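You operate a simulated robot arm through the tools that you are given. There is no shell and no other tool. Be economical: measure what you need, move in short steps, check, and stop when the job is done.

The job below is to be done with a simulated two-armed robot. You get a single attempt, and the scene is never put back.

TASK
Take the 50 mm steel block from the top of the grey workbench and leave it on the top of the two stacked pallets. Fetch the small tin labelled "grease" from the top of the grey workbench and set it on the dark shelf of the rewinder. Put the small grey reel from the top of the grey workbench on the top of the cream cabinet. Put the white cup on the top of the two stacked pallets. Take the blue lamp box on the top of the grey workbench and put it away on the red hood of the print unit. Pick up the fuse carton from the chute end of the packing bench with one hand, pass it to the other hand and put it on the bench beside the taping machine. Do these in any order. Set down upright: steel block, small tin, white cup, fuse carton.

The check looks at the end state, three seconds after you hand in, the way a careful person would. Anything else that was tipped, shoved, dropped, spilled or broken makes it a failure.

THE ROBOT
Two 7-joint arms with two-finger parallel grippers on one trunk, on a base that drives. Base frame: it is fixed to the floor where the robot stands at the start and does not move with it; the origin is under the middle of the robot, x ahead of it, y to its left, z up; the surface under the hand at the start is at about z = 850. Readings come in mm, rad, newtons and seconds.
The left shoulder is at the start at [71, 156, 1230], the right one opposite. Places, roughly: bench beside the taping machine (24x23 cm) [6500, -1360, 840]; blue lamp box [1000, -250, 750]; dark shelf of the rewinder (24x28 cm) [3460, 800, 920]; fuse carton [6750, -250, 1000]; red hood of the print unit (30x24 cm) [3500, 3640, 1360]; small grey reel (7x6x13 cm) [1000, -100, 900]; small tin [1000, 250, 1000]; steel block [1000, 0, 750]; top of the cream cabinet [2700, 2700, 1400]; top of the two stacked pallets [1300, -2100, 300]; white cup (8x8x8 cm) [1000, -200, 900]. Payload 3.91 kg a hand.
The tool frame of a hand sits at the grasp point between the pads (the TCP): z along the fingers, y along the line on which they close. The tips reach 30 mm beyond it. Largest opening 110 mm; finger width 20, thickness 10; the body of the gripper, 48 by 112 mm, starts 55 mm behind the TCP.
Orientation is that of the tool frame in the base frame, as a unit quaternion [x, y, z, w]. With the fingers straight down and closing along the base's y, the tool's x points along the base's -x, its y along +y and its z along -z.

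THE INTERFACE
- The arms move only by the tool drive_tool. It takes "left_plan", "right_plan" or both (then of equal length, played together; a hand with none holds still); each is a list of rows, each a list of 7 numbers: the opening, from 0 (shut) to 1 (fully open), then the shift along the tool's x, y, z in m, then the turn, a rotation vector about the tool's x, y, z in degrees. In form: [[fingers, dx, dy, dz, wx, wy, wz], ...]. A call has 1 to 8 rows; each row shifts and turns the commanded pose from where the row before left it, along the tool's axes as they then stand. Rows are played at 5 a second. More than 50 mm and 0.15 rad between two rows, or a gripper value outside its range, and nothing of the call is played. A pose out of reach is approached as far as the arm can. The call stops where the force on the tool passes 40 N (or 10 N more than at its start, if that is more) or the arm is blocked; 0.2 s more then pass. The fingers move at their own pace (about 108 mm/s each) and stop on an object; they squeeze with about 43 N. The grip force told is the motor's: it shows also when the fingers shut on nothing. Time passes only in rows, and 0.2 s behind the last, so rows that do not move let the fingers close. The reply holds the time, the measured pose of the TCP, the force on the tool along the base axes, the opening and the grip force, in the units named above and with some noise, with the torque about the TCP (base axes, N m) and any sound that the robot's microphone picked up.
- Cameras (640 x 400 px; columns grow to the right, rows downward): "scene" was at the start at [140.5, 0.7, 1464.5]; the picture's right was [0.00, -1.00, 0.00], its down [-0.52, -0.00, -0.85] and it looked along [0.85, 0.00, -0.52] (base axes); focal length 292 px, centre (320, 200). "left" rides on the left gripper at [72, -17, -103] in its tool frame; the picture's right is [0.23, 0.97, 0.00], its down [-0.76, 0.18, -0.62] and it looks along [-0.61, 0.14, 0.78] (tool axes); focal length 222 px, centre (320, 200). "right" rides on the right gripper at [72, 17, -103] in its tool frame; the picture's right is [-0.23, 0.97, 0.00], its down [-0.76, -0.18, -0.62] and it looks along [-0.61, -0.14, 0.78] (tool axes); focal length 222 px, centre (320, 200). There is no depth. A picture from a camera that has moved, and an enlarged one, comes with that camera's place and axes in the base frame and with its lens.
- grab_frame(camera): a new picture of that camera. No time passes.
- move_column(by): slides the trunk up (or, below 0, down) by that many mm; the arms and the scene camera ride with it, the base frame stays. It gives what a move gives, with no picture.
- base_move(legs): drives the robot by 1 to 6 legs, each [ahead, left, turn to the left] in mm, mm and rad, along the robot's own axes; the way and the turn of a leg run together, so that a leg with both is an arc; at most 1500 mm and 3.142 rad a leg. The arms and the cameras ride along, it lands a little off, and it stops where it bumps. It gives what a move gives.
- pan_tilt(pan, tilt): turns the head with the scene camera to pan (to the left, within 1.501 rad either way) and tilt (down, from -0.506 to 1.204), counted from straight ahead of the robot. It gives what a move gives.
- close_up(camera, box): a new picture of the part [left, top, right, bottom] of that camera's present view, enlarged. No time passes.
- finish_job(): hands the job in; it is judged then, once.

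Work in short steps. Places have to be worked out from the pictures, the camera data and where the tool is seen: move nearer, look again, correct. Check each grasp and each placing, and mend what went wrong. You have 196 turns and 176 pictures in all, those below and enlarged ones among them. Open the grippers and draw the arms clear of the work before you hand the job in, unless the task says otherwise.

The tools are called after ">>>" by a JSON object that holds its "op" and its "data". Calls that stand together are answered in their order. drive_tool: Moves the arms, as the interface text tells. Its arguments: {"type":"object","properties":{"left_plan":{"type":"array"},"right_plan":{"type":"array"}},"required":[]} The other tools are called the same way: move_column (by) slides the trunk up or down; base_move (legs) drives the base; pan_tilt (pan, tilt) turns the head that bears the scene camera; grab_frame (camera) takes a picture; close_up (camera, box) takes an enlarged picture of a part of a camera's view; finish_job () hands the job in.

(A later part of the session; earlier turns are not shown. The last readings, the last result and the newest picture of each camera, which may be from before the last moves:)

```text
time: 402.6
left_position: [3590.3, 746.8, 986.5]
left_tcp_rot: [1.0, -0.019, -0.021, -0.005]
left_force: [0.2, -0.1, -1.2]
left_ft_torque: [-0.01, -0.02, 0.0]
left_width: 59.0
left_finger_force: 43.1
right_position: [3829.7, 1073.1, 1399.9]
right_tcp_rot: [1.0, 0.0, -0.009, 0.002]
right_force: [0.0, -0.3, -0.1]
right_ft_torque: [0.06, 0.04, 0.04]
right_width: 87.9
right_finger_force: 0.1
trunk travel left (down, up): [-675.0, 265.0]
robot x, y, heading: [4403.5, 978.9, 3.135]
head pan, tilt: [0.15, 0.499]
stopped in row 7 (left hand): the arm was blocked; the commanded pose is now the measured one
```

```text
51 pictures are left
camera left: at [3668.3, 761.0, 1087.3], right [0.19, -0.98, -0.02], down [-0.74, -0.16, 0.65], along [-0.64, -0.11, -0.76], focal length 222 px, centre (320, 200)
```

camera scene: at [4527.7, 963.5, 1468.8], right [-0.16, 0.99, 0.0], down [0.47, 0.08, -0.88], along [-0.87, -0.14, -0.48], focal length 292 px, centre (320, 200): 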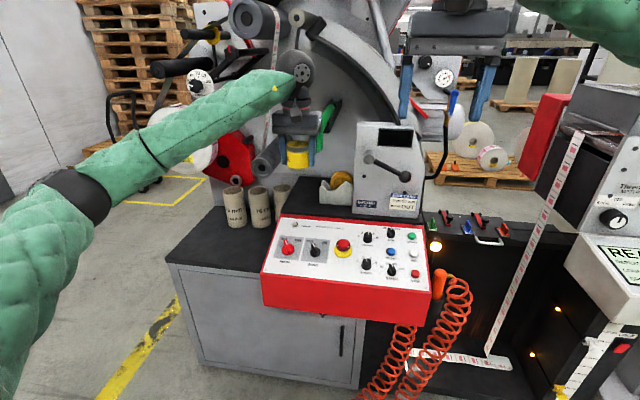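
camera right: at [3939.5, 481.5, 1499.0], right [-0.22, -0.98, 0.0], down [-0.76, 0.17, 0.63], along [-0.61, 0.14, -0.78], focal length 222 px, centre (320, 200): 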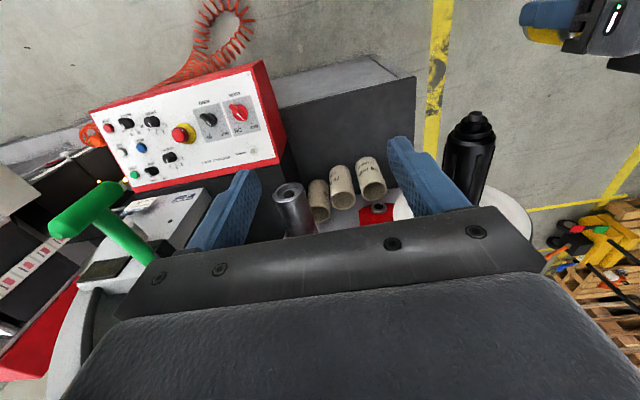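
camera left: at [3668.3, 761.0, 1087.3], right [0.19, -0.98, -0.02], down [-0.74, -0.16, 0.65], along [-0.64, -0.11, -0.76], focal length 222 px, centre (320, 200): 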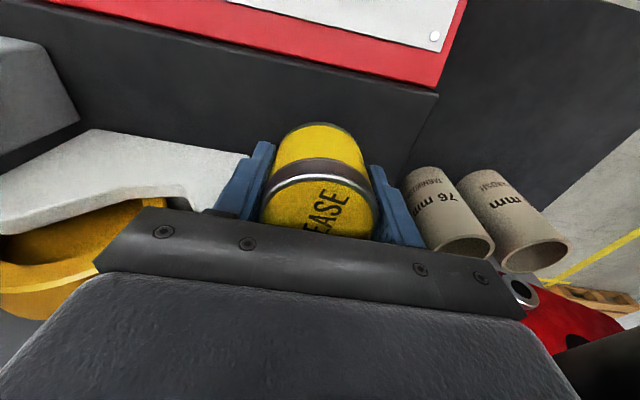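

The forearm came down onto the silver roller end. I lift, undo the tilt, back out, and then re-approach with the robot further north so the forearm comes straight from the east.

>>> {"op": "drive_tool", "data": {"left_plan": [[0.35, 0, 0, -0.015, 0, 0, 0], [0.35, 0, 0, -0.01, -0.6, 2.4, 0]], "right_plan": [[0.8, 0.03, 0, -0.02, 0, 0, 0], [0.8, 0.03, 0, -0.02, 0, 0, 0]]}}

>>> {"op": "base_move", "data": {"legs": [[-420, 0, 0.006]]}}

>>> {"op": "drive_tool", "data": {"left_plan": [[0.35, 0, 0.045, 0, 0, 0, 0], [0.35, 0, 0.045, 0, 0, 0, 0], [0.35, 0, 0.045, 0, 0, 0, 0], [0.35, 0, 0.045, 0, 0, 0, 0], [0.35, 0, 0.045, 0, 0, 0, 0]], "right_plan": [[0.8, 0.03, 0, 0, 0, 0, 0], [0.8, 0.03, 0, 0, 0, 0, 0], [0.8, 0.03, 0, 0, 0, 0, 0], [0.8, 0.03, 0, 0, 0, 0, 0], [0.8, 0.03, 0, 0, 0, 0, 0]]}}

>>> {"op": "base_move", "data": {"legs": [[0, -220, 0]]}}

>>> {"op": "pan_tilt", "data": {"pan": 0.3, "tilt": 0.5}}

>>> {"op": "grab_frame", "data": {"camera": "scene"}}

```text
time: 403.1
left_position: [3583.3, 739.6, 998.2]
left_tcp_rot: [1.0, -0.015, 0.01, 0.002]
left_force: [0.0, -0.8, -1.6]
left_ft_torque: [0.02, -0.02, 0.04]
left_width: 58.7
left_finger_force: 43.5
right_position: [3878.3, 1070.5, 1438.2]
right_tcp_rot: [1.0, -0.002, -0.004, 0.0]
right_force: [0.0, 0.9, -0.1]
right_ft_torque: [-0.01, 0.04, -0.02]
right_width: 88.1
right_finger_force: 0.1
trunk travel left (down, up): [-675.0, 265.0]
robot x, y, heading: [4406.3, 976.7, 3.139]
head pan, tilt: [0.15, 0.499]
```

```text
time: 405.7
left_position: [3999.3, 737.7, 994.4]
left_tcp_rot: [1.0, -0.014, 0.012, 0.001]
left_force: [-0.2, -0.4, -1.5]
left_ft_torque: [0.03, 0.02, -0.02]
left_width: 58.7
left_finger_force: 43.2
right_position: [4290.4, 1068.2, 1436.3]
right_tcp_rot: [1.0, 0.003, -0.003, 0.0]
right_force: [0.0, 0.3, 0.4]
right_ft_torque: [0.03, 0.0, -0.01]
right_width: 87.8
right_finger_force: 0.0
trunk travel left (down, up): [-675.0, 265.0]
robot x, y, heading: [4821.1, 976.3, -3.141]
head pan, tilt: [0.15, 0.499]
```

```text
time: 406.9
left_position: [3994.3, 513.5, 994.6]
left_tcp_rot: [1.0, -0.014, 0.012, 0.001]
left_force: [0.8, 0.7, -1.4]
left_ft_torque: [0.02, -0.02, 0.03]
left_width: 58.8
left_finger_force: 43.2
right_position: [4438.4, 1067.4, 1433.8]
right_tcp_rot: [1.0, 0.0, -0.003, 0.0]
right_force: [0.1, -0.8, -0.2]
right_ft_torque: [-0.01, 0.01, 0.04]
right_width: 88.2
right_finger_force: 0.0
trunk travel left (down, up): [-675.0, 265.0]
robot x, y, heading: [4822.7, 977.5, -3.139]
head pan, tilt: [0.15, 0.499]
```

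```text
time: 408.6
left_position: [3994.2, 730.6, 994.3]
left_tcp_rot: [1.0, -0.013, 0.012, 0.002]
left_force: [-0.4, 0.6, -1.8]
left_ft_torque: [-0.02, 0.0, -0.03]
left_width: 58.8
left_finger_force: 43.7
right_position: [4438.3, 1287.2, 1433.4]
right_tcp_rot: [1.0, 0.001, -0.003, 0.001]
right_force: [0.6, 0.3, -0.4]
right_ft_torque: [-0.02, -0.01, 0.03]
right_width: 88.3
right_finger_force: 0.1
trunk travel left (down, up): [-675.0, 265.0]
robot x, y, heading: [4821.5, 1195.0, -3.141]
head pan, tilt: [0.15, 0.499]
```

```text
time: 409.3
left_position: [3992.9, 730.5, 993.8]
left_tcp_rot: [1.0, -0.014, 0.012, 0.002]
left_force: [0.7, 0.1, -1.3]
left_ft_torque: [0.04, -0.02, 0.01]
left_width: 58.8
left_finger_force: 43.6
right_position: [4438.2, 1285.6, 1434.3]
right_tcp_rot: [1.0, 0.001, -0.003, 0.0]
right_force: [-0.1, 0.0, 0.0]
right_ft_torque: [-0.01, 0.05, 0.02]
right_width: 88.1
right_finger_force: 0.1
trunk travel left (down, up): [-675.0, 265.0]
robot x, y, heading: [4819.6, 1196.0, -3.137]
head pan, tilt: [0.3, 0.499]
```

```text
50 pictures are left
camera scene: at [4682.5, 1169.5, 1468.6], right [-0.3, 0.95, 0.0], down [0.46, 0.14, -0.88], along [-0.84, -0.26, -0.48], focal length 292 px, centre (320, 200)
```

scene: 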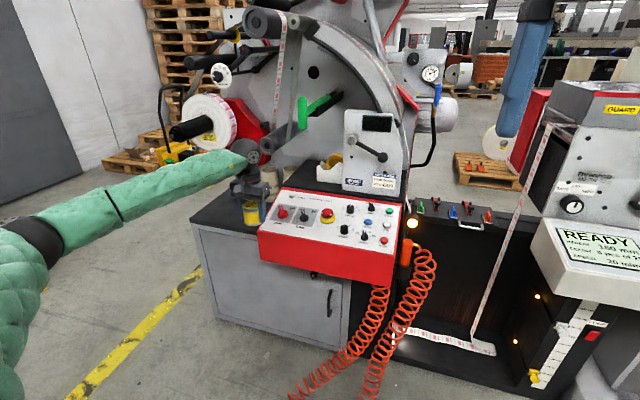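

The forearm now comes in much straighter. I fix the small tilt, and move in again.

>>> {"op": "drive_tool", "data": {"left_plan": [[0.35, 0, -0.012, -0.008, 0, -1.4, 0]]}}

>>> {"op": "base_move", "data": {"legs": [[250, 0, 0], [150, 0, 0]]}}

>>> {"op": "grab_frame", "data": {"camera": "left"}}

>>> {"op": "close_up", "data": {"camera": "scene", "box": [160, 80, 420, 280]}}

```text
time: 409.7
left_position: [3992.8, 742.1, 1003.0]
left_tcp_rot: [1.0, -0.014, 0.0, 0.002]
left_force: [-0.5, -0.4, -1.8]
left_ft_torque: [0.0, 0.0, 0.0]
left_width: 58.9
left_finger_force: 43.1
right_position: [4437.4, 1286.4, 1433.5]
right_tcp_rot: [1.0, 0.001, -0.003, 0.0]
right_force: [-1.1, -0.1, 0.3]
right_ft_torque: [-0.03, -0.01, 0.02]
right_width: 87.9
right_finger_force: 0.1
trunk travel left (down, up): [-675.0, 265.0]
robot x, y, heading: [4823.1, 1193.3, -3.14]
head pan, tilt: [0.3, 0.499]
```

```text
time: 412.5
left_position: [3597.1, 739.8, 1002.6]
left_tcp_rot: [1.0, -0.012, 0.0, 0.001]
left_force: [-0.6, 0.9, -1.8]
left_ft_torque: [-0.02, -0.03, -0.01]
left_width: 58.8
left_finger_force: 43.1
right_position: [4040.8, 1282.3, 1434.5]
right_tcp_rot: [1.0, 0.002, -0.003, 0.0]
right_force: [-0.4, 0.5, 0.6]
right_ft_torque: [-0.02, 0.0, 0.01]
right_width: 87.9
right_finger_force: 0.0
trunk travel left (down, up): [-675.0, 265.0]
robot x, y, heading: [4423.7, 1194.8, -3.136]
head pan, tilt: [0.3, 0.499]
```

```text
49 pictures are left
camera left: at [3670.5, 755.6, 1106.0], right [0.2, -0.98, 0.0], down [-0.77, -0.16, 0.62], along [-0.61, -0.13, -0.78], focal length 222 px, centre (320, 200)
```

left: 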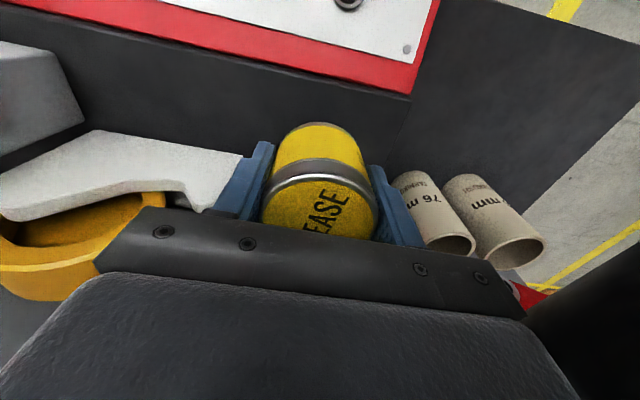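

```text
2.00 times, centred on (290, 180) of scene
camera zoom: at [4285.5, 1167.3, 1468.7], right [-0.3, 0.95, 0.0], down [0.46, 0.14, -0.88], along [-0.84, -0.26, -0.48], focal length 584 px, centre (380, 240)
```

zoom: 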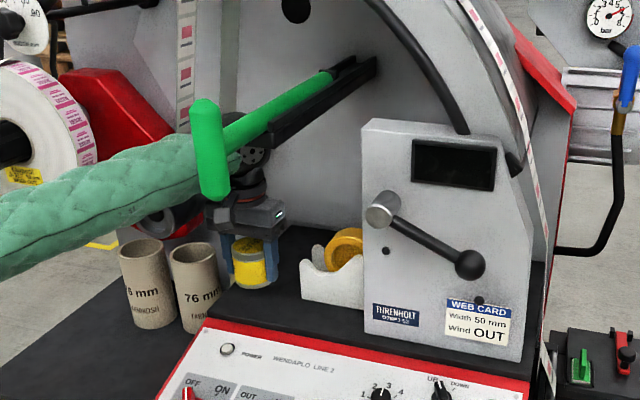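

All clear. I lower the tin onto the step.

>>> {"op": "drive_tool", "data": {"left_plan": [[0.35, 0, 0, 0.02, 0, 0, 0], [0.35, 0, 0, 0.012, 0, 0, 0], [0.35, 0, 0, 0.006, 0, 0, 0], [0.35, 0, 0, 0.005, 0, 0, 0], [0.35, 0, 0, 0.004, 0, 0, 0], [0.35, 0, 0, 0.004, 0, 0, 0]]}}

>>> {"op": "close_up", "data": {"camera": "scene", "box": [220, 150, 320, 240]}}

```text
time: 413.9
left_position: [3598.2, 738.0, 957.3]
left_tcp_rot: [1.0, -0.012, -0.003, 0.0]
left_force: [-5.0, -5.9, 27.2]
left_ft_torque: [0.19, -0.25, 0.04]
left_width: 58.6
left_finger_force: 43.1
right_position: [4042.7, 1284.7, 1435.9]
right_tcp_rot: [1.0, 0.002, -0.003, 0.001]
right_force: [0.6, 0.5, 0.1]
right_ft_torque: [-0.01, 0.0, -0.03]
right_width: 88.0
right_finger_force: 0.1
trunk travel left (down, up): [-675.0, 265.0]
robot x, y, heading: [4425.7, 1195.8, -3.134]
head pan, tilt: [0.3, 0.499]
```

```text
4.44 times, centred on (270, 195) of scene
camera zoom: at [4287.6, 1168.0, 1469.4], right [-0.3, 0.95, 0.0], down [0.46, 0.14, -0.88], along [-0.84, -0.26, -0.48], focal length 1299 px, centre (542, 222)
```

zoom: 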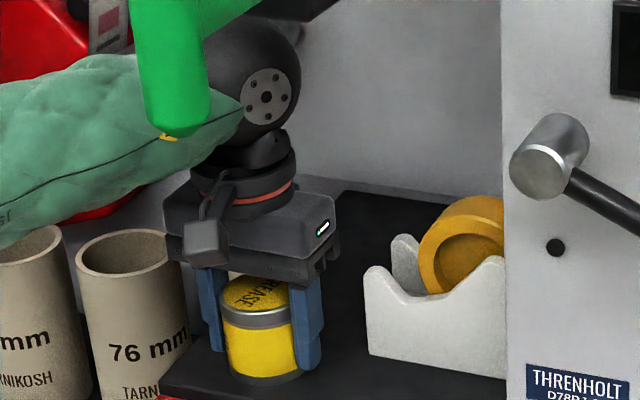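

Contact at the expected height (step ≈920). I release, lift slightly, and back straight out.

>>> {"op": "drive_tool", "data": {"left_plan": [[0.35, 0, 0, -0.002, 0, 0, 0], [0.6, 0, 0, 0, 0, 0, 0], [0.7, 0, 0, 0, 0, 0, 0], [0.7, 0, 0, -0.02, 0, 0, 0], [0.7, 0, 0, -0.04, 0, 0, 0]]}}

>>> {"op": "base_move", "data": {"legs": [[-420, 0, 0]]}}

>>> {"op": "close_up", "data": {"camera": "scene", "box": [200, 100, 400, 260]}}

```text
time: 415.1
left_position: [3596.2, 738.7, 1015.3]
left_tcp_rot: [1.0, -0.013, 0.0, 0.002]
left_force: [-0.4, 0.0, 0.4]
left_ft_torque: [0.01, 0.0, 0.0]
left_width: 76.9
left_finger_force: 0.1
right_position: [4041.4, 1283.7, 1434.1]
right_tcp_rot: [1.0, 0.002, -0.002, 0.001]
right_force: [0.6, 0.1, 0.9]
right_ft_torque: [-0.01, -0.01, 0.02]
right_width: 88.2
right_finger_force: 0.0
trunk travel left (down, up): [-675.0, 265.0]
robot x, y, heading: [4423.5, 1194.2, -3.134]
head pan, tilt: [0.3, 0.499]
```

```text
time: 417.7
left_position: [4018.0, 738.7, 1014.6]
left_tcp_rot: [1.0, -0.013, 0.0, 0.0]
left_force: [-0.2, 0.9, 0.3]
left_ft_torque: [0.02, -0.01, -0.04]
left_width: 76.9
left_finger_force: 0.1
right_position: [4462.8, 1284.7, 1434.4]
right_tcp_rot: [1.0, 0.002, -0.003, 0.001]
right_force: [0.6, -0.5, 0.1]
right_ft_torque: [-0.04, 0.03, 0.0]
right_width: 87.9
right_finger_force: 0.1
trunk travel left (down, up): [-675.0, 265.0]
robot x, y, heading: [4847.2, 1196.5, -3.137]
head pan, tilt: [0.3, 0.499]
```

```text
2.50 times, centred on (300, 180) of scene
camera zoom: at [4707.3, 1169.3, 1468.6], right [-0.3, 0.95, 0.0], down [0.46, 0.14, -0.88], along [-0.84, -0.26, -0.48], focal length 731 px, centre (370, 250)
```

zoom: 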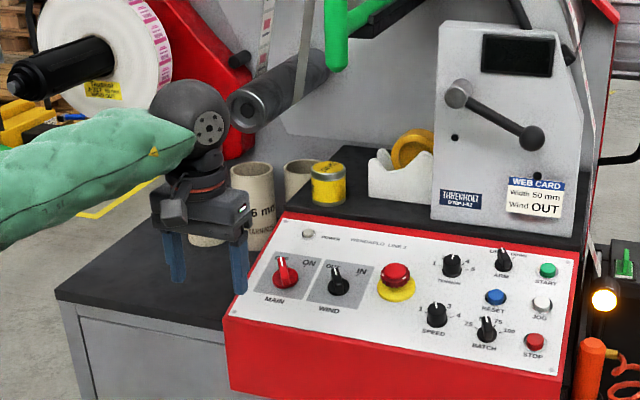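

The tin stands on the dark step. Now the fuse carton: I raise the left hand, turn around to face east and look at the packing bench.

>>> {"op": "drive_tool", "data": {"left_plan": [[0.7, 0.03, -0.03, -0.03, 0, 0, 0], [0.7, 0.03, -0.03, -0.03, 0, 0, 0], [0.7, 0.03, -0.03, -0.03, 0, 0, 0], [0.7, 0.03, -0.03, -0.03, 0, 0, 0], [0.7, 0.03, -0.03, -0.03, 0, 0, 0], [0.7, 0, -0.03, -0.03, 0, 0, 0]]}}

>>> {"op": "base_move", "data": {"legs": [[0, 0, 1.57], [0, 0, 1.57]]}}

>>> {"op": "pan_tilt", "data": {"pan": -0.5, "tilt": 0.4}}

>>> {"op": "grab_frame", "data": {"camera": "scene"}}

```text
refused: row 1 steps farther than a row can; nothing moved
```

```text
time: 425.7
left_position: [5668.2, 1662.0, 1014.7]
left_tcp_rot: [0.008, 1.0, 0.001, 0.0]
left_force: [0.8, -0.8, -0.5]
left_ft_torque: [0.01, 0.01, -0.01]
left_width: 77.0
left_finger_force: 0.0
right_position: [5227.3, 1111.1, 1434.1]
right_tcp_rot: [-0.007, 1.0, 0.0, 0.002]
right_force: [0.2, -0.3, 0.0]
right_ft_torque: [0.0, -0.01, 0.0]
right_width: 88.0
right_finger_force: 0.0
trunk travel left (down, up): [-675.0, 265.0]
robot x, y, heading: [4845.0, 1197.7, 0.013]
head pan, tilt: [0.3, 0.499]
```

```text
time: 426.9
left_position: [5667.6, 1662.2, 1014.2]
left_tcp_rot: [0.008, 1.0, 0.001, 0.0]
left_force: [0.1, -0.9, 0.5]
left_ft_torque: [0.02, -0.03, 0.01]
left_width: 76.9
left_finger_force: 0.1
right_position: [5228.3, 1112.0, 1432.8]
right_tcp_rot: [-0.008, 1.0, 0.0, 0.003]
right_force: [0.2, 0.7, 0.5]
right_ft_torque: [-0.02, -0.02, 0.04]
right_width: 87.8
right_finger_force: 0.0
trunk travel left (down, up): [-675.0, 265.0]
robot x, y, heading: [4843.0, 1194.9, 0.017]
head pan, tilt: [-0.499, 0.4]
```

```text
45 pictures are left
camera scene: at [4977.1, 1155.3, 1477.7], right [-0.46, -0.89, 0.0], down [-0.35, 0.18, -0.92], along [0.82, -0.43, -0.39], focal length 292 px, centre (320, 200)
```

scene: 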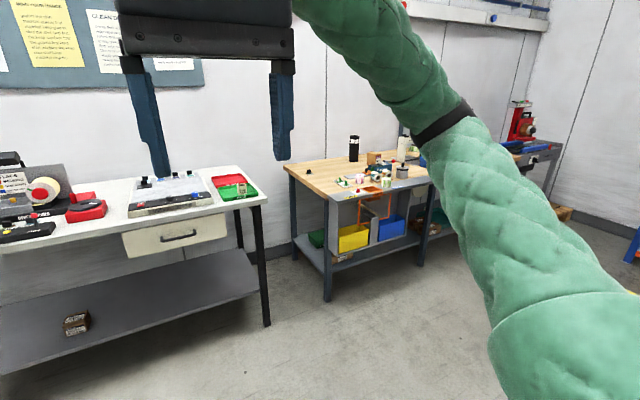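

The packing bench and, further right, the red taping machine are visible. I tuck the left hand, then drive to about (5700,−300).

>>> {"op": "drive_tool", "data": {"left_plan": [[0.9, 0.02, -0.035, -0.025, 0, 0, 0], [0.9, 0.02, -0.035, -0.025, 0, 0, 0], [0.9, 0.02, -0.035, -0.025, 0, 0, 0], [0.9, 0.02, -0.035, -0.025, 0, 0, 0], [0.9, 0.02, -0.035, -0.025, 0, 0, 0], [0.9, 0.02, -0.035, -0.025, 0, 0, 0], [0.9, 0.02, -0.035, -0.025, 0, 0, 0], [0.9, 0.02, -0.035, -0.025, 0, 0, 0]]}}

>>> {"op": "base_move", "data": {"legs": [[0, -1500, -0.017], [800, 0, 0]]}}

>>> {"op": "pan_tilt", "data": {"pan": -0.2, "tilt": 0.45}}

>>> {"op": "grab_frame", "data": {"camera": "scene"}}

```text
time: 428.6
left_position: [5503.1, 1380.6, 1214.6]
left_tcp_rot: [0.009, 1.0, 0.002, 0.0]
left_force: [-0.5, -0.2, -0.4]
left_ft_torque: [0.04, -0.01, 0.01]
left_width: 99.1
left_finger_force: 0.0
right_position: [5228.4, 1111.1, 1433.5]
right_tcp_rot: [-0.007, 1.0, 0.001, 0.002]
right_force: [-0.7, -0.6, -0.2]
right_ft_torque: [0.03, -0.02, -0.05]
right_width: 87.9
right_finger_force: 0.0
trunk travel left (down, up): [-675.0, 265.0]
robot x, y, heading: [4841.2, 1194.1, 0.014]
head pan, tilt: [-0.499, 0.4]
```

```text
time: 440.0
left_position: [6328.6, -97.2, 1212.0]
left_tcp_rot: [0.005, 1.0, 0.001, 0.0]
left_force: [0.4, 0.7, 0.3]
left_ft_torque: [-0.01, -0.01, -0.01]
left_width: 99.1
left_finger_force: 0.1
right_position: [6056.6, -368.7, 1433.8]
right_tcp_rot: [-0.01, 1.0, -0.001, 0.002]
right_force: [-0.5, -0.4, -1.2]
right_ft_torque: [0.02, 0.01, 0.0]
right_width: 88.2
right_finger_force: 0.0
trunk travel left (down, up): [-675.0, 265.0]
robot x, y, heading: [5669.9, -288.0, 0.019]
head pan, tilt: [-0.499, 0.4]
```

```text
time: 440.8
left_position: [6328.9, -97.3, 1214.3]
left_tcp_rot: [0.005, 1.0, 0.001, 0.0]
left_force: [0.4, 0.0, 0.0]
left_ft_torque: [0.04, 0.01, -0.01]
left_width: 98.8
left_finger_force: 0.0
right_position: [6055.1, -368.7, 1434.6]
right_tcp_rot: [-0.009, 1.0, 0.001, 0.002]
right_force: [0.8, -0.2, 0.3]
right_ft_torque: [-0.01, -0.01, 0.01]
right_width: 88.2
right_finger_force: 0.1
trunk travel left (down, up): [-675.0, 265.0]
robot x, y, heading: [5672.5, -286.0, 0.019]
head pan, tilt: [-0.201, 0.45]
```

```text
44 pictures are left
camera scene: at [5812.1, -301.0, 1473.1], right [-0.18, -0.98, 0.0], down [-0.43, 0.08, -0.9], along [0.89, -0.16, -0.44], focal length 292 px, centre (320, 200)
```

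scene: 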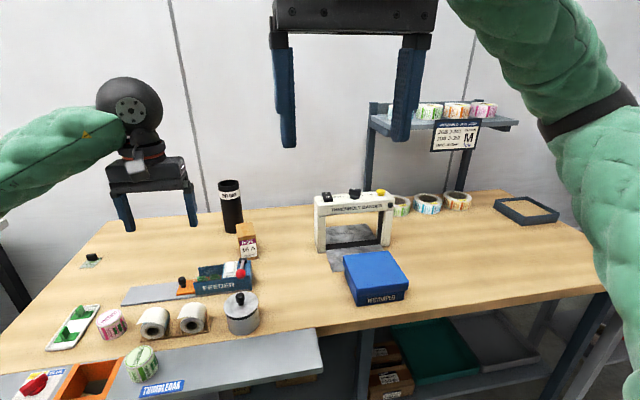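

The small carton near (247,240) is probably the fuse carton; I zoom in there and on the right part.

>>> {"op": "close_up", "data": {"camera": "scene", "box": [100, 170, 300, 350]}}

>>> {"op": "pan_tilt", "data": {"pan": -1.1, "tilt": 0.45}}

>>> {"op": "grab_frame", "data": {"camera": "scene"}}

```text
2.22 times, centred on (200, 260) of scene
camera zoom: at [5812.1, -301.0, 1473.1], right [-0.18, -0.98, 0.0], down [-0.43, 0.08, -0.9], along [0.89, -0.16, -0.44], focal length 649 px, centre (587, 67)
```

zoom: 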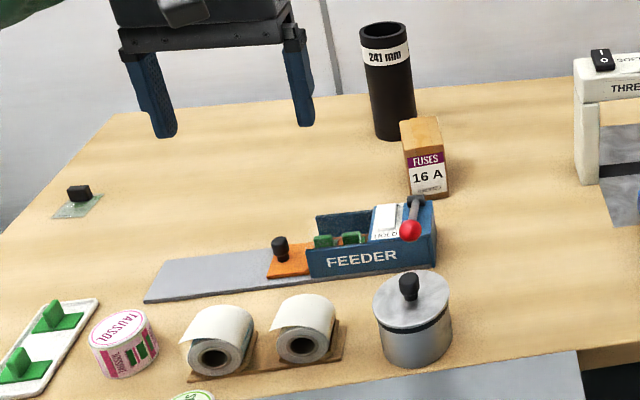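

```text
time: 442.0
left_position: [6330.0, -96.5, 1214.0]
left_tcp_rot: [0.004, 1.0, 0.001, 0.0]
left_force: [0.3, 0.6, 1.2]
left_ft_torque: [0.0, 0.03, -0.03]
left_width: 99.0
left_finger_force: 0.1
right_position: [6055.0, -368.8, 1433.2]
right_tcp_rot: [-0.009, 1.0, 0.0, 0.003]
right_force: [-0.6, 0.2, 0.8]
right_ft_torque: [-0.01, 0.0, -0.01]
right_width: 88.0
right_finger_force: 0.1
trunk travel left (down, up): [-675.0, 265.0]
robot x, y, heading: [5669.3, -288.0, 0.022]
head pan, tilt: [-1.1, 0.45]
```

```text
42 pictures are left
camera scene: at [5765.4, -365.5, 1473.1], right [-0.88, -0.47, 0.0], down [-0.21, 0.38, -0.9], along [0.43, -0.79, -0.44], focal length 292 px, centre (320, 200)
```

scene: 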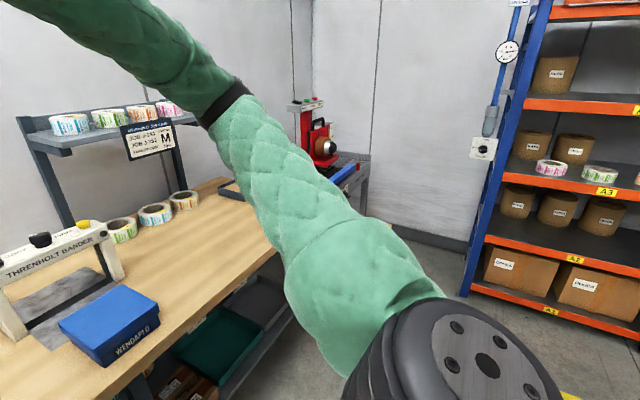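

The carton ("FUSES 16 A") stands at about (6690,−205). Plan: left hand grips its near end from above, then turns it crosswise and hands it to the right hand, which grips the other end tilted outward. I move closer and view it from the left hand.

>>> {"op": "base_move", "data": {"legs": [[160, 0, -0.02]]}}

>>> {"op": "drive_tool", "data": {"left_plan": [[1, -0.03, -0.027, 0.02, 0, 0, 0], [1, -0.03, -0.027, 0.02, 0, 0, 0], [1, -0.03, -0.027, 0.02, 0, 0, 0], [1, -0.03, -0.027, 0.02, 0, 0, 0]]}}

>>> {"op": "grab_frame", "data": {"camera": "left"}}

```text
time: 443.4
left_position: [6493.5, -108.3, 1213.8]
left_tcp_rot: [0.017, 1.0, 0.0, 0.0]
left_force: [-0.2, 0.7, 0.0]
left_ft_torque: [-0.01, 0.01, 0.01]
left_width: 99.2
left_finger_force: 0.0
right_position: [6213.7, -377.1, 1433.5]
right_tcp_rot: [0.001, 1.0, -0.001, 0.002]
right_force: [0.8, -1.2, -1.3]
right_ft_torque: [-0.03, 0.01, 0.02]
right_width: 88.1
right_finger_force: 0.1
trunk travel left (down, up): [-675.0, 265.0]
robot x, y, heading: [5828.7, -286.6, -0.002]
head pan, tilt: [-1.1, 0.45]
```

```text
time: 444.4
left_position: [6609.4, -222.9, 1131.7]
left_tcp_rot: [0.016, 1.0, 0.002, 0.0]
left_force: [0.2, 0.5, -0.5]
left_ft_torque: [0.03, 0.03, -0.01]
left_width: 110.1
left_finger_force: 0.2
right_position: [6213.0, -377.7, 1433.1]
right_tcp_rot: [0.001, 1.0, 0.001, 0.002]
right_force: [0.2, -0.9, -1.3]
right_ft_torque: [0.01, 0.02, 0.01]
right_width: 87.9
right_finger_force: 0.0
trunk travel left (down, up): [-675.0, 265.0]
robot x, y, heading: [5827.8, -287.5, 0.001]
head pan, tilt: [-1.1, 0.45]
```

```text
41 pictures are left
camera left: at [6537.6, -236.9, 1235.2], right [-0.2, 0.98, 0.0], down [0.77, 0.15, 0.62], along [0.61, 0.12, -0.78], focal length 222 px, centre (320, 200)
```

left: 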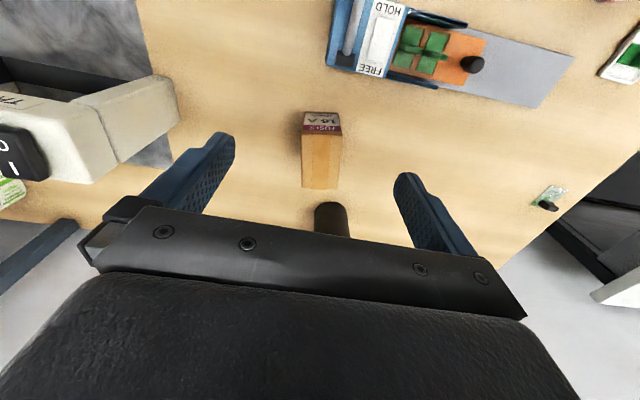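

Carton measures ≈60×100×74 mm, centre (6712,−199), yaw ≈11°. I rotate the left gripper to match and go above its near part (6683,−205).

>>> {"op": "drive_tool", "data": {"left_plan": [[1, -0.037, 0.01, 0, 0, 0, -6.4], [1, -0.037, 0.005, 0, 0, 0, -6.4], [1, 0, 0, 0.045, 0, 0, 0], [1, 0, 0, 0.045, 0, 0, 0], [1, 0, 0, 0.045, 0, 0, 0]]}}

>>> {"op": "grab_frame", "data": {"camera": "left"}}

```text
time: 445.6
left_position: [6683.1, -200.0, 998.2]
left_tcp_rot: [-0.095, 0.995, 0.001, 0.0]
left_force: [-0.1, -0.1, -0.4]
left_ft_torque: [-0.05, 0.02, -0.01]
left_width: 110.0
left_finger_force: 0.0
right_position: [6213.2, -376.9, 1433.8]
right_tcp_rot: [0.002, 1.0, 0.0, 0.001]
right_force: [-0.5, 0.8, 0.1]
right_ft_torque: [-0.03, 0.03, 0.01]
right_width: 88.0
right_finger_force: 0.3
trunk travel left (down, up): [-675.0, 265.0]
robot x, y, heading: [5830.3, -285.0, 0.002]
head pan, tilt: [-1.1, 0.45]
```

```text
40 pictures are left
camera left: at [6615.4, -229.5, 1100.7], right [-0.41, 0.91, 0.0], down [0.71, 0.32, 0.62], along [0.57, 0.26, -0.78], focal length 222 px, centre (320, 200)
```

left: 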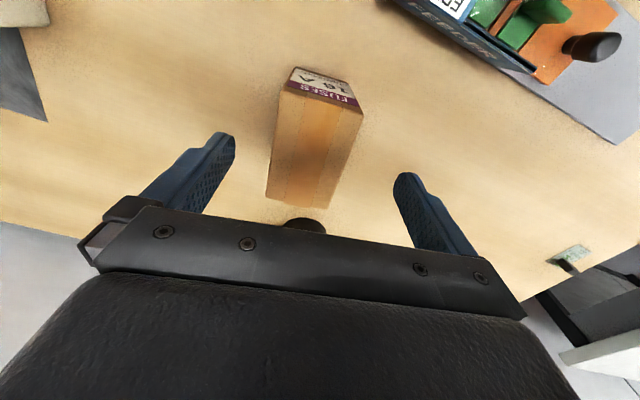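

Aligned. I descend and grip the carton near its robot-side end.

>>> {"op": "drive_tool", "data": {"left_plan": [[1, 0, -0.003, 0.04, 0, 0, 0], [1, 0, 0, 0.04, 0, 0, 0], [1, 0, 0, 0.033, 0, 0, 0], [0.5, 0, 0, 0, 0, 0, 0], [0.35, 0, 0, 0, 0, 0, 0], [0.35, 0, 0, 0, 0, 0, 0], [0.35, 0, 0, 0, 0, 0, 0]]}}

>>> {"op": "drive_tool", "data": {"left_plan": [[0.35, 0, 0, -0.045, 0, 0, 0], [0.35, 0, 0, -0.045, 0, 0, 0], [0.35, 0, 0, -0.045, 0, 0, 0], [0.35, 0, 0, -0.045, 0, 0, 0], [0.35, 0, 0, -0.045, 0, 0, 0], [0.35, 0.04, 0, -0.02, 0, 0, 0], [0.35, 0.045, 0, 0, 0, 0, 0], [0.35, 0.045, 0, 0, 0, 0, 0]]}}

>>> {"op": "pan_tilt", "data": {"pan": 0, "tilt": 0.5}}

>>> {"op": "grab_frame", "data": {"camera": "scene"}}

```text
time: 446.4
left_position: [6688.5, -207.3, 895.3]
left_tcp_rot: [-0.095, 0.995, -0.001, 0.005]
left_force: [-6.5, 1.5, 13.9]
left_ft_torque: [0.03, 0.06, 0.02]
left_width: 61.0
left_finger_force: 0.1
right_position: [6212.1, -375.6, 1434.6]
right_tcp_rot: [0.0, 1.0, 0.0, 0.003]
right_force: [0.4, 0.4, -0.5]
right_ft_torque: [0.03, 0.02, -0.02]
right_width: 88.0
right_finger_force: 0.2
trunk travel left (down, up): [-675.0, 265.0]
robot x, y, heading: [5833.7, -283.4, 0.0]
head pan, tilt: [-1.1, 0.45]
stopped in row 4 (left hand): the force on the tool passed its limit at 47 N (the readings are from after the stop); the commanded pose is now the measured one
```

```text
time: 448.2
left_position: [6557.2, -231.2, 1136.8]
left_tcp_rot: [-0.096, 0.995, -0.002, 0.004]
left_force: [0.5, 0.6, -2.1]
left_ft_torque: [0.04, 0.0, 0.0]
left_width: 58.3
left_finger_force: 42.7
right_position: [6213.0, -376.3, 1434.0]
right_tcp_rot: [0.001, 1.0, 0.0, 0.002]
right_force: [0.6, -0.7, -0.3]
right_ft_torque: [0.01, -0.03, 0.01]
right_width: 87.8
right_finger_force: 0.0
trunk travel left (down, up): [-675.0, 265.0]
robot x, y, heading: [5829.8, -286.0, -0.0]
head pan, tilt: [-1.1, 0.45]
```

```text
time: 449.5
left_position: [6557.6, -231.6, 1135.8]
left_tcp_rot: [-0.096, 0.995, 0.0, 0.003]
left_force: [-0.2, -0.3, -2.4]
left_ft_torque: [-0.02, 0.03, 0.02]
left_width: 58.5
left_finger_force: 43.1
right_position: [6212.8, -375.6, 1433.8]
right_tcp_rot: [0.001, 1.0, 0.0, 0.002]
right_force: [0.1, 0.5, 0.3]
right_ft_torque: [-0.03, -0.04, 0.03]
right_width: 87.7
right_finger_force: 0.0
trunk travel left (down, up): [-675.0, 265.0]
robot x, y, heading: [5828.0, -286.2, -0.0]
head pan, tilt: [0.0, 0.499]
```

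```text
39 pictures are left
camera scene: at [5972.1, -284.1, 1468.6], right [0.0, -1.0, 0.0], down [-0.48, 0.0, -0.88], along [0.88, 0.0, -0.48], focal length 292 px, centre (320, 200)
```

scene: 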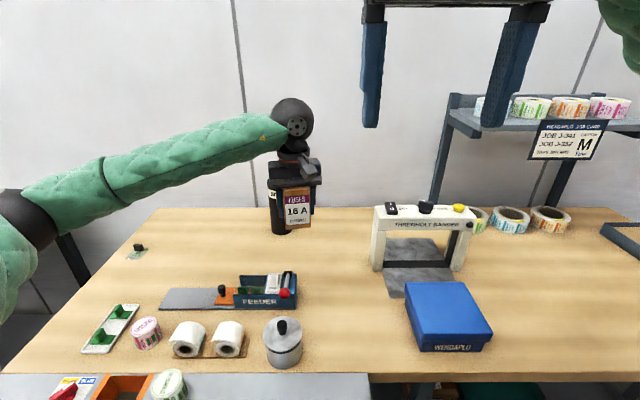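

Carton held (58 mm wide, gripped ~11 mm off its centre). I turn the left hand so the carton lies crosswise (long side along y), and turn the right hand the opposite way.

>>> {"op": "drive_tool", "data": {"left_plan": [[0.35, 0, 0, 0, 0, 0, 8.4], [0.35, 0, 0, 0, 0, 0, 8.4], [0.35, 0, 0, 0, 0, 0, 8.4], [0.35, 0, 0, 0, 0, 0, 8.4], [0.35, 0, 0, 0, 0, 0, 8.4], [0.35, 0, 0, 0, 0, 0, 8.4], [0.35, 0, 0, 0, 0, 0, 8.4], [0.35, 0, 0, 0, 0, 0, 8.4]], "right_plan": [[1, 0, 0, 0, 0, 0, -8.2], [1, 0, 0, 0, 0, 0, -8.2], [1, 0, 0, 0, 0, 0, -8.2], [1, 0, 0, 0, 0, 0, -8.2], [1, 0, 0, 0, 0, 0, -8.2], [1, 0, 0, 0, 0, 0, -8.2], [1, 0, 0, 0, 0, 0, -8.2], [1, 0, 0, 0, 0, 0, -8.2]]}}

>>> {"op": "drive_tool", "data": {"left_plan": [[0.35, 0, 0, 0, 0, 0, 8.4], [0.35, 0, 0, 0, 0, 0, 8.4], [0.35, 0, 0, 0, 0, 0, 8.4], [0.35, 0, 0, 0, 0, 0, 8.4]], "right_plan": [[1, 0, 0, 0, 0, 0, -8.2], [1, 0, 0, 0, 0, 0, -8.2], [1, 0, 0, 0, 0, 0, -8.2], [1, 0, 0, 0, 0, 0, 0]]}}

```text
time: 451.3
left_position: [6557.3, -231.4, 1135.4]
left_tcp_rot: [0.472, 0.882, 0.001, 0.003]
left_force: [-0.1, -0.2, -1.7]
left_ft_torque: [0.02, 0.01, 0.01]
left_width: 58.1
left_finger_force: 42.9
right_position: [6213.0, -375.1, 1434.3]
right_tcp_rot: [-0.541, 0.841, -0.002, 0.001]
right_force: [0.4, 1.0, 1.1]
right_ft_torque: [0.01, 0.0, 0.0]
right_width: 110.0
right_finger_force: 0.1
trunk travel left (down, up): [-675.0, 265.0]
robot x, y, heading: [5834.0, -286.2, 0.003]
head pan, tilt: [0.0, 0.499]
```

```text
time: 452.3
left_position: [6557.9, -230.9, 1135.8]
left_tcp_rot: [0.535, 0.845, 0.002, 0.002]
left_force: [0.4, 0.0, -3.3]
left_ft_torque: [0.04, 0.01, 0.01]
left_width: 58.2
left_finger_force: 43.3
left hand out of reach, approached as far as the arm can: row 2, 3, 4
right_position: [6213.7, -375.0, 1434.4]
right_tcp_rot: [0.708, -0.706, 0.001, -0.001]
right_force: [0.0, -0.2, 0.1]
right_ft_torque: [0.0, 0.03, -0.01]
right_width: 109.8
right_finger_force: 0.1
trunk travel left (down, up): [-675.0, 265.0]
robot x, y, heading: [5830.2, -284.8, -0.001]
head pan, tilt: [0.0, 0.499]
```

The left wrist reached its limit at a 115° yaw, which is still usable. I cancel the left's excess command, turn the right hand 25° more to match and tilt it 30° outward.

>>> {"op": "drive_tool", "data": {"left_plan": [[0.35, 0, 0, 0, 0, 0, -8.4], [0.35, 0, 0, 0, 0, 0, -8.4], [0.35, 0, 0, 0, 0, 0, -8.0], [0.35, 0, 0, 0, 0, 0, 0], [0.35, 0, 0, 0, 0, 0, 0], [0.35, 0, 0, 0, 0, 0, 0], [0.35, 0, 0, 0, 0, 0, 0]], "right_plan": [[1, 0, 0, 0, 0, 0, -8.4], [1, 0, 0, 0, 0, 0, -8.4], [1, 0, 0, 0, 0, 0, -8.4], [1, 0, 0, 0, 0, -7.5, 0], [1, 0, 0, 0, 0, -7.5, 0], [1, 0, 0, 0, 0, -7.5, 0], [1, 0, 0, 0, 0, -7.5, 0]]}}

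>>> {"op": "grab_frame", "data": {"camera": "scene"}}

```text
time: 453.9
left_position: [6559.6, -233.2, 1136.1]
left_tcp_rot: [0.34, 0.94, 0.001, 0.002]
left_force: [0.1, 0.1, -2.8]
left_ft_torque: [0.02, 0.01, 0.01]
left_width: 58.3
left_finger_force: 43.1
right_position: [6165.4, -351.7, 1418.9]
right_tcp_rot: [0.816, -0.517, -0.219, -0.141]
right_force: [-0.6, -0.6, 0.2]
right_ft_torque: [0.01, 0.02, -0.02]
right_width: 109.9
right_finger_force: 0.0
right hand out of reach, approached as far as the arm can: row 2, 3
trunk travel left (down, up): [-675.0, 265.0]
robot x, y, heading: [5832.0, -284.2, -0.001]
head pan, tilt: [0.0, 0.499]
```

```text
38 pictures are left
camera scene: at [5973.2, -284.6, 1468.5], right [0.0, -1.0, 0.0], down [-0.48, 0.0, -0.88], along [0.88, 0.0, -0.48], focal length 292 px, centre (320, 200)
```

scene: 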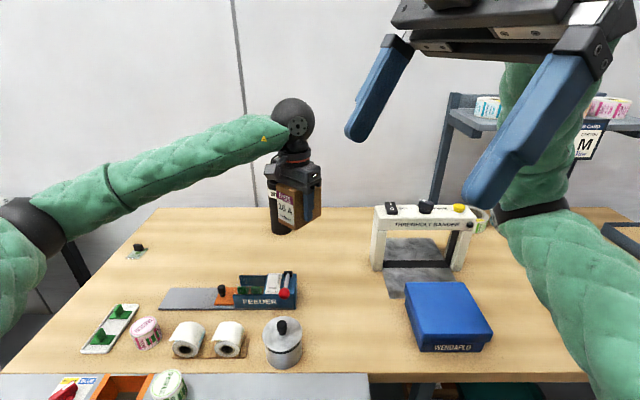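

Right orientation is as planned; the left must turn back 25° to 115°. I do that and bring the right hand to the pre-handover point.

>>> {"op": "drive_tool", "data": {"left_plan": [[0.35, 0, 0, 0, 0, 0, 8.2], [0.35, 0, 0, 0, 0, 0, 8.2], [0.35, 0, 0, 0, 0, 0, 8.2], [0.35, 0, 0, 0, 0, 0, 0], [0.35, 0, 0, 0, 0, 0, 0], [0.35, 0, 0, 0, 0, 0, 0], [0.35, 0, 0, 0, 0, 0, 0], [0.35, 0, 0, 0, 0, 0, 0]], "right_plan": [[1, 0.023, -0.0405, -0.0041, 0, 0, 0], [1, 0.023, -0.0405, -0.0041, 0, 0, 0], [1, 0.023, -0.0405, -0.0041, 0, 0, 0], [1, 0.023, -0.0405, -0.0041, 0, 0, 0], [1, 0.023, -0.0405, -0.0041, 0, 0, 0], [1, 0.023, -0.0405, -0.0041, 0, 0, 0], [1, 0.023, -0.0405, -0.0041, 0, 0, 0], [1, 0.023, -0.0405, -0.0041, 0, 0, 0]]}}

>>> {"op": "drive_tool", "data": {"right_plan": [[1, 0.023, -0.0405, -0.0041, 0, 0, 0], [1, 0.023, -0.0405, -0.0041, 0, 0, 0]]}}

>>> {"op": "grab_frame", "data": {"camera": "right"}}

>>> {"op": "grab_frame", "data": {"camera": "scene"}}

```text
time: 455.7
left_position: [6558.0, -231.8, 1136.4]
left_tcp_rot: [0.533, 0.846, 0.001, 0.003]
left_force: [1.4, -0.6, -2.4]
left_ft_torque: [0.04, -0.01, -0.01]
left_width: 58.3
left_finger_force: 42.3
right_position: [6243.2, -331.9, 1405.9]
right_tcp_rot: [0.815, -0.518, -0.219, -0.14]
right_force: [-0.2, 0.2, 0.3]
right_ft_torque: [0.0, -0.01, 0.0]
right_width: 109.9
right_finger_force: 0.1
right hand out of reach, approached as far as the arm can: row 2, 3, 4, 5, 6, 7, 8
trunk travel left (down, up): [-675.0, 265.0]
robot x, y, heading: [5825.5, -280.9, -0.001]
head pan, tilt: [0.0, 0.499]
```

```text
time: 456.3
left_position: [6558.3, -232.2, 1137.5]
left_tcp_rot: [0.533, 0.846, 0.001, 0.003]
left_force: [-0.3, 0.0, -2.6]
left_ft_torque: [0.05, 0.04, -0.03]
left_width: 58.2
left_finger_force: 43.4
right_position: [6244.5, -327.2, 1405.5]
right_tcp_rot: [0.815, -0.519, -0.218, -0.139]
right_force: [-0.4, -0.2, 0.6]
right_ft_torque: [-0.04, -0.01, -0.03]
right_width: 110.0
right_finger_force: 0.1
right hand out of reach, approached as far as the arm can: row 1, 2
trunk travel left (down, up): [-675.0, 265.0]
robot x, y, heading: [5828.9, -284.3, 0.003]
head pan, tilt: [0.0, 0.499]
```

```text
37 pictures are left
camera right: at [6277.9, -438.1, 1459.2], right [-0.97, -0.23, 0.11], down [0.01, 0.39, 0.92], along [-0.26, 0.89, -0.37], focal length 222 px, centre (320, 200)
```

right: 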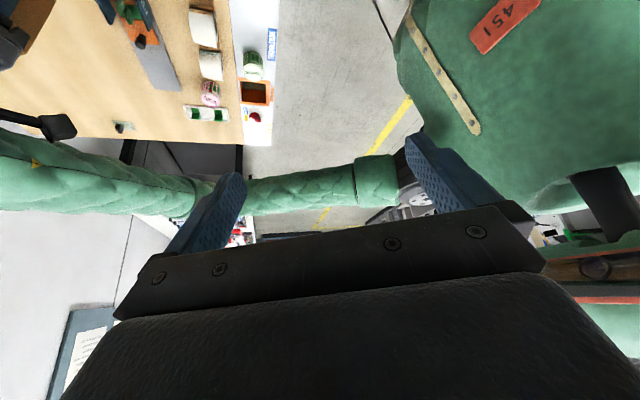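

```text
36 pictures are left
camera scene: at [5972.1, -284.3, 1468.6], right [0.0, -1.0, 0.0], down [-0.48, 0.0, -0.88], along [0.88, 0.0, -0.48], focal length 292 px, centre (320, 200)
```

scene: 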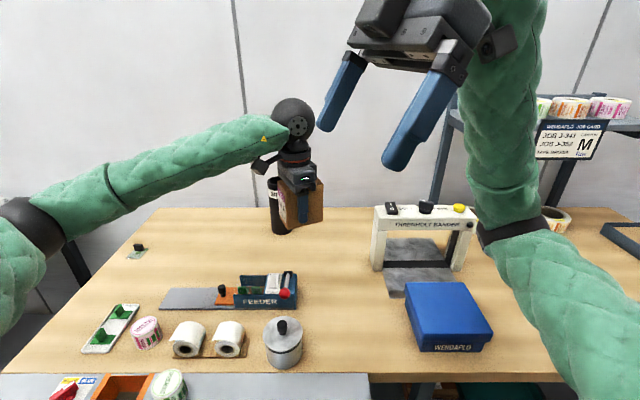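

The right arm cannot reach that orientation. Better: the left re-grips the carton at its far end, and the right takes the near end with the fingers pointing forward‑down. I turn both hands back and bring the carton over its original spot.

>>> {"op": "drive_tool", "data": {"left_plan": [[0.35, 0, 0, 0, 0, 0, -8.4], [0.35, 0, 0, 0, 0, 0, -8.4], [0.35, 0, 0, 0, 0, 0, -8.4], [0.35, 0, 0, 0, 0, 0, -8.4], [0.35, 0, 0, 0, 0, 0, -8.4], [0.35, 0, 0, 0, 0, 0, -8.4], [0.35, 0, 0, 0, 0, 0, -8.4], [0.35, 0, 0, 0, 0, 0, -8.4]], "right_plan": [[1, 0, 0, 0, 0, 7.5, 0], [1, 0, 0, 0, 0, 7.5, 0], [1, 0, 0, 0, 0, 7.5, 0], [1, 0, 0, 0, 0, 7.5, 0], [1, 0, 0, 0, 0, 0, 8.3], [1, 0, 0, 0, 0, 0, 8.3], [1, 0, 0, 0, 0, 0, 8.3], [1, 0, 0, 0, 0, 0, 8.3]]}}

>>> {"op": "drive_tool", "data": {"left_plan": [[0.35, 0, 0, 0, 0, 0, -8.4], [0.35, -0.044, 0, 0, 0, 0, 0], [0.35, -0.044, 0, 0, 0, 0, 0], [0.35, -0.044, 0, 0, 0, 0, 0], [0.35, 0, 0, 0.044, 0, 0, 0], [0.35, 0, 0, 0.044, 0, 0, 0], [0.35, 0, 0, 0.044, 0, 0, 0], [0.35, 0, 0, 0.044, 0, 0, 0]], "right_plan": [[1, 0, 0, 0, 0, 0, 8.3], [1, 0, 0, 0, 0, 0, 8.3], [1, 0, 0, 0, 0, 0, 8.3], [1, 0, 0, 0, 0, 0, 8.3], [1, 0, 0, 0, 0, 0, 8.3], [1, 0, 0, 0, 0, 0, 8.3], [1, 0, 0, 0, 0, 0, 8.3], [1, 0, 0, 0, 0, 0, 8.3]]}}

>>> {"op": "close_up", "data": {"camera": "scene", "box": [200, 80, 400, 280]}}

```text
time: 458.1
left_position: [6558.7, -231.4, 1136.2]
left_tcp_rot: [-0.025, 1.0, -0.001, 0.004]
left_force: [0.5, -0.4, -2.8]
left_ft_torque: [-0.01, 0.0, -0.01]
left_width: 57.6
left_finger_force: 43.0
right_position: [6186.9, -307.1, 1400.1]
right_tcp_rot: [-0.656, 0.755, -0.001, 0.001]
right_force: [-0.2, -0.2, -0.2]
right_ft_torque: [0.02, 0.0, -0.01]
right_width: 110.0
right_finger_force: 0.0
right hand out of reach, approached as far as the arm can: row 1, 2, 3, 4
trunk travel left (down, up): [-675.0, 265.0]
robot x, y, heading: [5828.6, -284.8, -0.002]
head pan, tilt: [0.0, 0.499]
```

```text
time: 459.9
left_position: [6690.5, -210.3, 959.2]
left_tcp_rot: [-0.097, 0.995, -0.002, 0.003]
left_force: [0.5, 0.3, -1.7]
left_ft_torque: [-0.02, 0.09, 0.02]
left_width: 58.0
left_finger_force: 42.5
right_position: [6187.4, -307.7, 1399.8]
right_tcp_rot: [-0.135, 0.991, 0.0, 0.002]
right_force: [0.4, 0.5, -0.8]
right_ft_torque: [0.01, 0.03, 0.0]
right_width: 110.0
right_finger_force: 0.0
trunk travel left (down, up): [-675.0, 265.0]
robot x, y, heading: [5828.9, -280.9, -0.001]
head pan, tilt: [0.0, 0.499]
```

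```text
2.00 times, centred on (300, 180) of scene
camera zoom: at [5973.1, -283.7, 1468.5], right [0.0, -1.0, 0.0], down [-0.48, 0.0, -0.88], along [0.88, 0.0, -0.48], focal length 584 px, centre (360, 240)
```

zoom: 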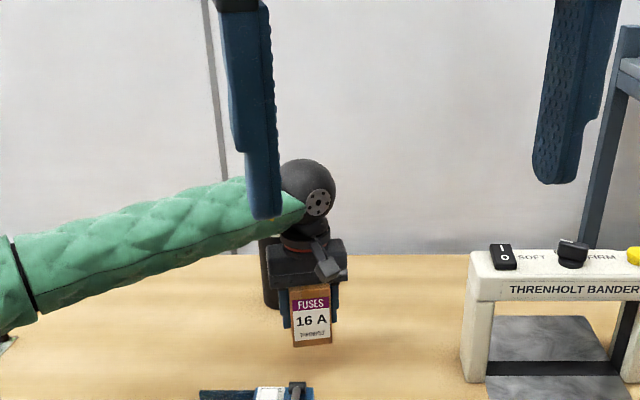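

Carton is back over its place. I set it down, release, shift 33 mm toward its far end and grip again.

>>> {"op": "drive_tool", "data": {"left_plan": [[0.35, 0, 0, 0.045, 0, 0, 0], [0.35, 0, 0, 0.013, 0, 0, 0], [0.35, 0, 0, 0.004, 0, 0, 0], [0.7, 0, 0, 0, 0, 0, 0], [0.9, 0, 0, 0, 0, 0, 0], [0.9, 0, 0, -0.045, 0, 0, 0], [0.9, 0, 0, -0.04, 0, 0, 0]]}}

>>> {"op": "grab_frame", "data": {"camera": "left"}}

```text
time: 461.5
left_position: [6690.0, -207.8, 984.0]
left_tcp_rot: [-0.098, 0.995, -0.001, 0.003]
left_force: [0.0, 0.6, -0.3]
left_ft_torque: [0.0, -0.03, -0.02]
left_width: 99.0
left_finger_force: 0.1
right_position: [6185.7, -308.5, 1399.4]
right_tcp_rot: [-0.136, 0.991, 0.001, 0.001]
right_force: [-1.6, 0.0, -0.3]
right_ft_torque: [0.01, 0.0, 0.03]
right_width: 109.8
right_finger_force: 0.0
trunk travel left (down, up): [-675.0, 265.0]
robot x, y, heading: [5831.1, -282.3, -0.002]
head pan, tilt: [0.0, 0.499]
```

```text
34 pictures are left
camera left: at [6621.5, -237.3, 1085.9], right [-0.41, 0.91, 0.0], down [0.71, 0.32, 0.63], along [0.57, 0.26, -0.78], focal length 222 px, centre (320, 200)
```

left: 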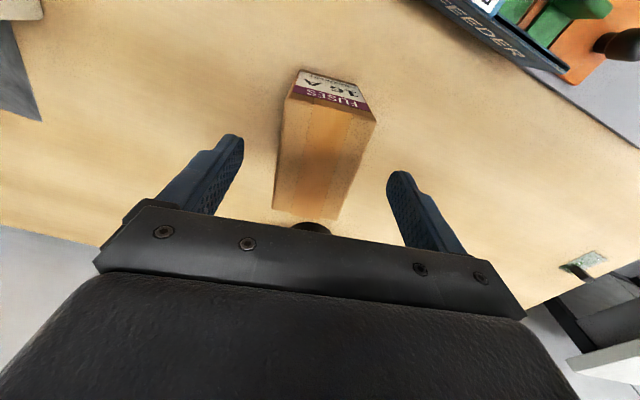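

The carton stands well; centre (6703,−203). I re-grip it with the left hand 27 mm toward the far end, while the right hand aligns its yaw and tilts to point forward‑down (50°).

>>> {"op": "drive_tool", "data": {"left_plan": [[0.9, -0.041, 0.002, 0, 0, 0, 0], [0.9, 0, 0, 0.044, 0, 0, 0], [0.9, 0, 0, 0.042, 0, 0, 0], [0.5, 0, 0, 0, 0, 0, 0], [0.35, 0, 0, 0, 0, 0, 0], [0.35, 0, 0, 0, 0, 0, 0], [0.35, 0, 0, 0, 0, 0, 0], [0.35, 0, 0, -0.045, 0, 0, 0]], "right_plan": [[1, 0, 0, 0, 0, 0, 4.5], [1, 0, 0, 0, 0, -7.15, 0], [1, 0, 0, 0, 0, -7.15, 0], [1, 0, 0, 0, 0, -7.15, 0], [1, 0, 0, 0, 0, -7.15, 0], [1, 0, 0, 0, 0, -7.15, 0], [1, 0, 0, 0, 0, -7.15, 0], [1, 0, 0, 0, 0, -7.1, 0]]}}

>>> {"op": "drive_tool", "data": {"left_plan": [[0.35, 0, 0, -0.045, 0, 0, 0], [0.35, 0, 0, -0.045, 0, 0, 0], [0.35, 0, 0, -0.045, 0, 0, 0], [0.35, 0, 0, -0.045, 0, 0, 0], [0.35, 0.045, 0, -0.02, 0, 0, 0], [0.35, 0.045, 0, 0, 0, 0, 0], [0.35, 0.045, 0, 0, 0, 0, 0], [0.35, 0.035, 0, 0, 0, 0, 0]]}}

>>> {"op": "grab_frame", "data": {"camera": "scene"}}

```text
time: 463.3
left_position: [6727.6, -197.4, 942.8]
left_tcp_rot: [-0.098, 0.995, -0.002, 0.004]
left_force: [-0.1, 0.5, -2.1]
left_ft_torque: [0.0, -0.09, -0.01]
left_width: 57.7
left_finger_force: 43.4
right_position: [6190.5, -298.2, 1415.5]
right_tcp_rot: [-0.089, 0.901, 0.04, 0.423]
right_force: [-0.3, 0.8, -0.7]
right_ft_torque: [0.0, 0.0, -0.05]
right_width: 110.0
right_finger_force: 0.0
right hand out of reach, approached as far as the arm can: row 8
trunk travel left (down, up): [-675.0, 265.0]
robot x, y, heading: [5831.3, -286.7, -0.001]
head pan, tilt: [0.0, 0.499]
```

```text
time: 465.1
left_position: [6559.7, -229.0, 1144.2]
left_tcp_rot: [-0.098, 0.995, -0.001, 0.004]
left_force: [-0.2, 0.2, -2.5]
left_ft_torque: [0.02, -0.07, 0.02]
left_width: 57.6
left_finger_force: 43.5
right_position: [6193.3, -297.2, 1413.6]
right_tcp_rot: [-0.088, 0.902, 0.041, 0.422]
right_force: [0.3, 0.4, 0.0]
right_ft_torque: [-0.01, 0.01, 0.0]
right_width: 109.8
right_finger_force: 0.0
trunk travel left (down, up): [-675.0, 265.0]
robot x, y, heading: [5826.2, -283.5, -0.0]
head pan, tilt: [0.0, 0.499]
```

```text
33 pictures are left
camera scene: at [5971.4, -284.0, 1468.7], right [0.0, -1.0, 0.0], down [-0.48, 0.0, -0.88], along [0.88, 0.0, -0.48], focal length 292 px, centre (320, 200)
```

scene: 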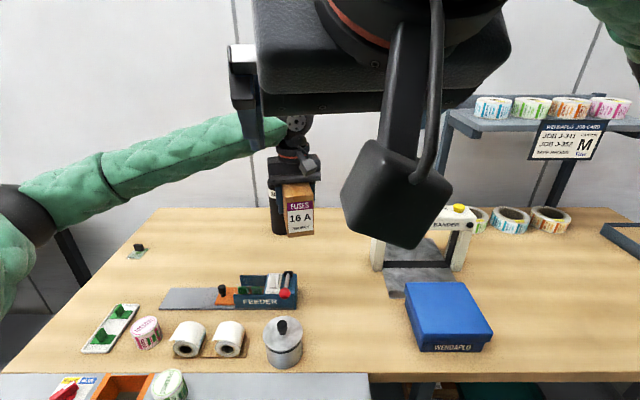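

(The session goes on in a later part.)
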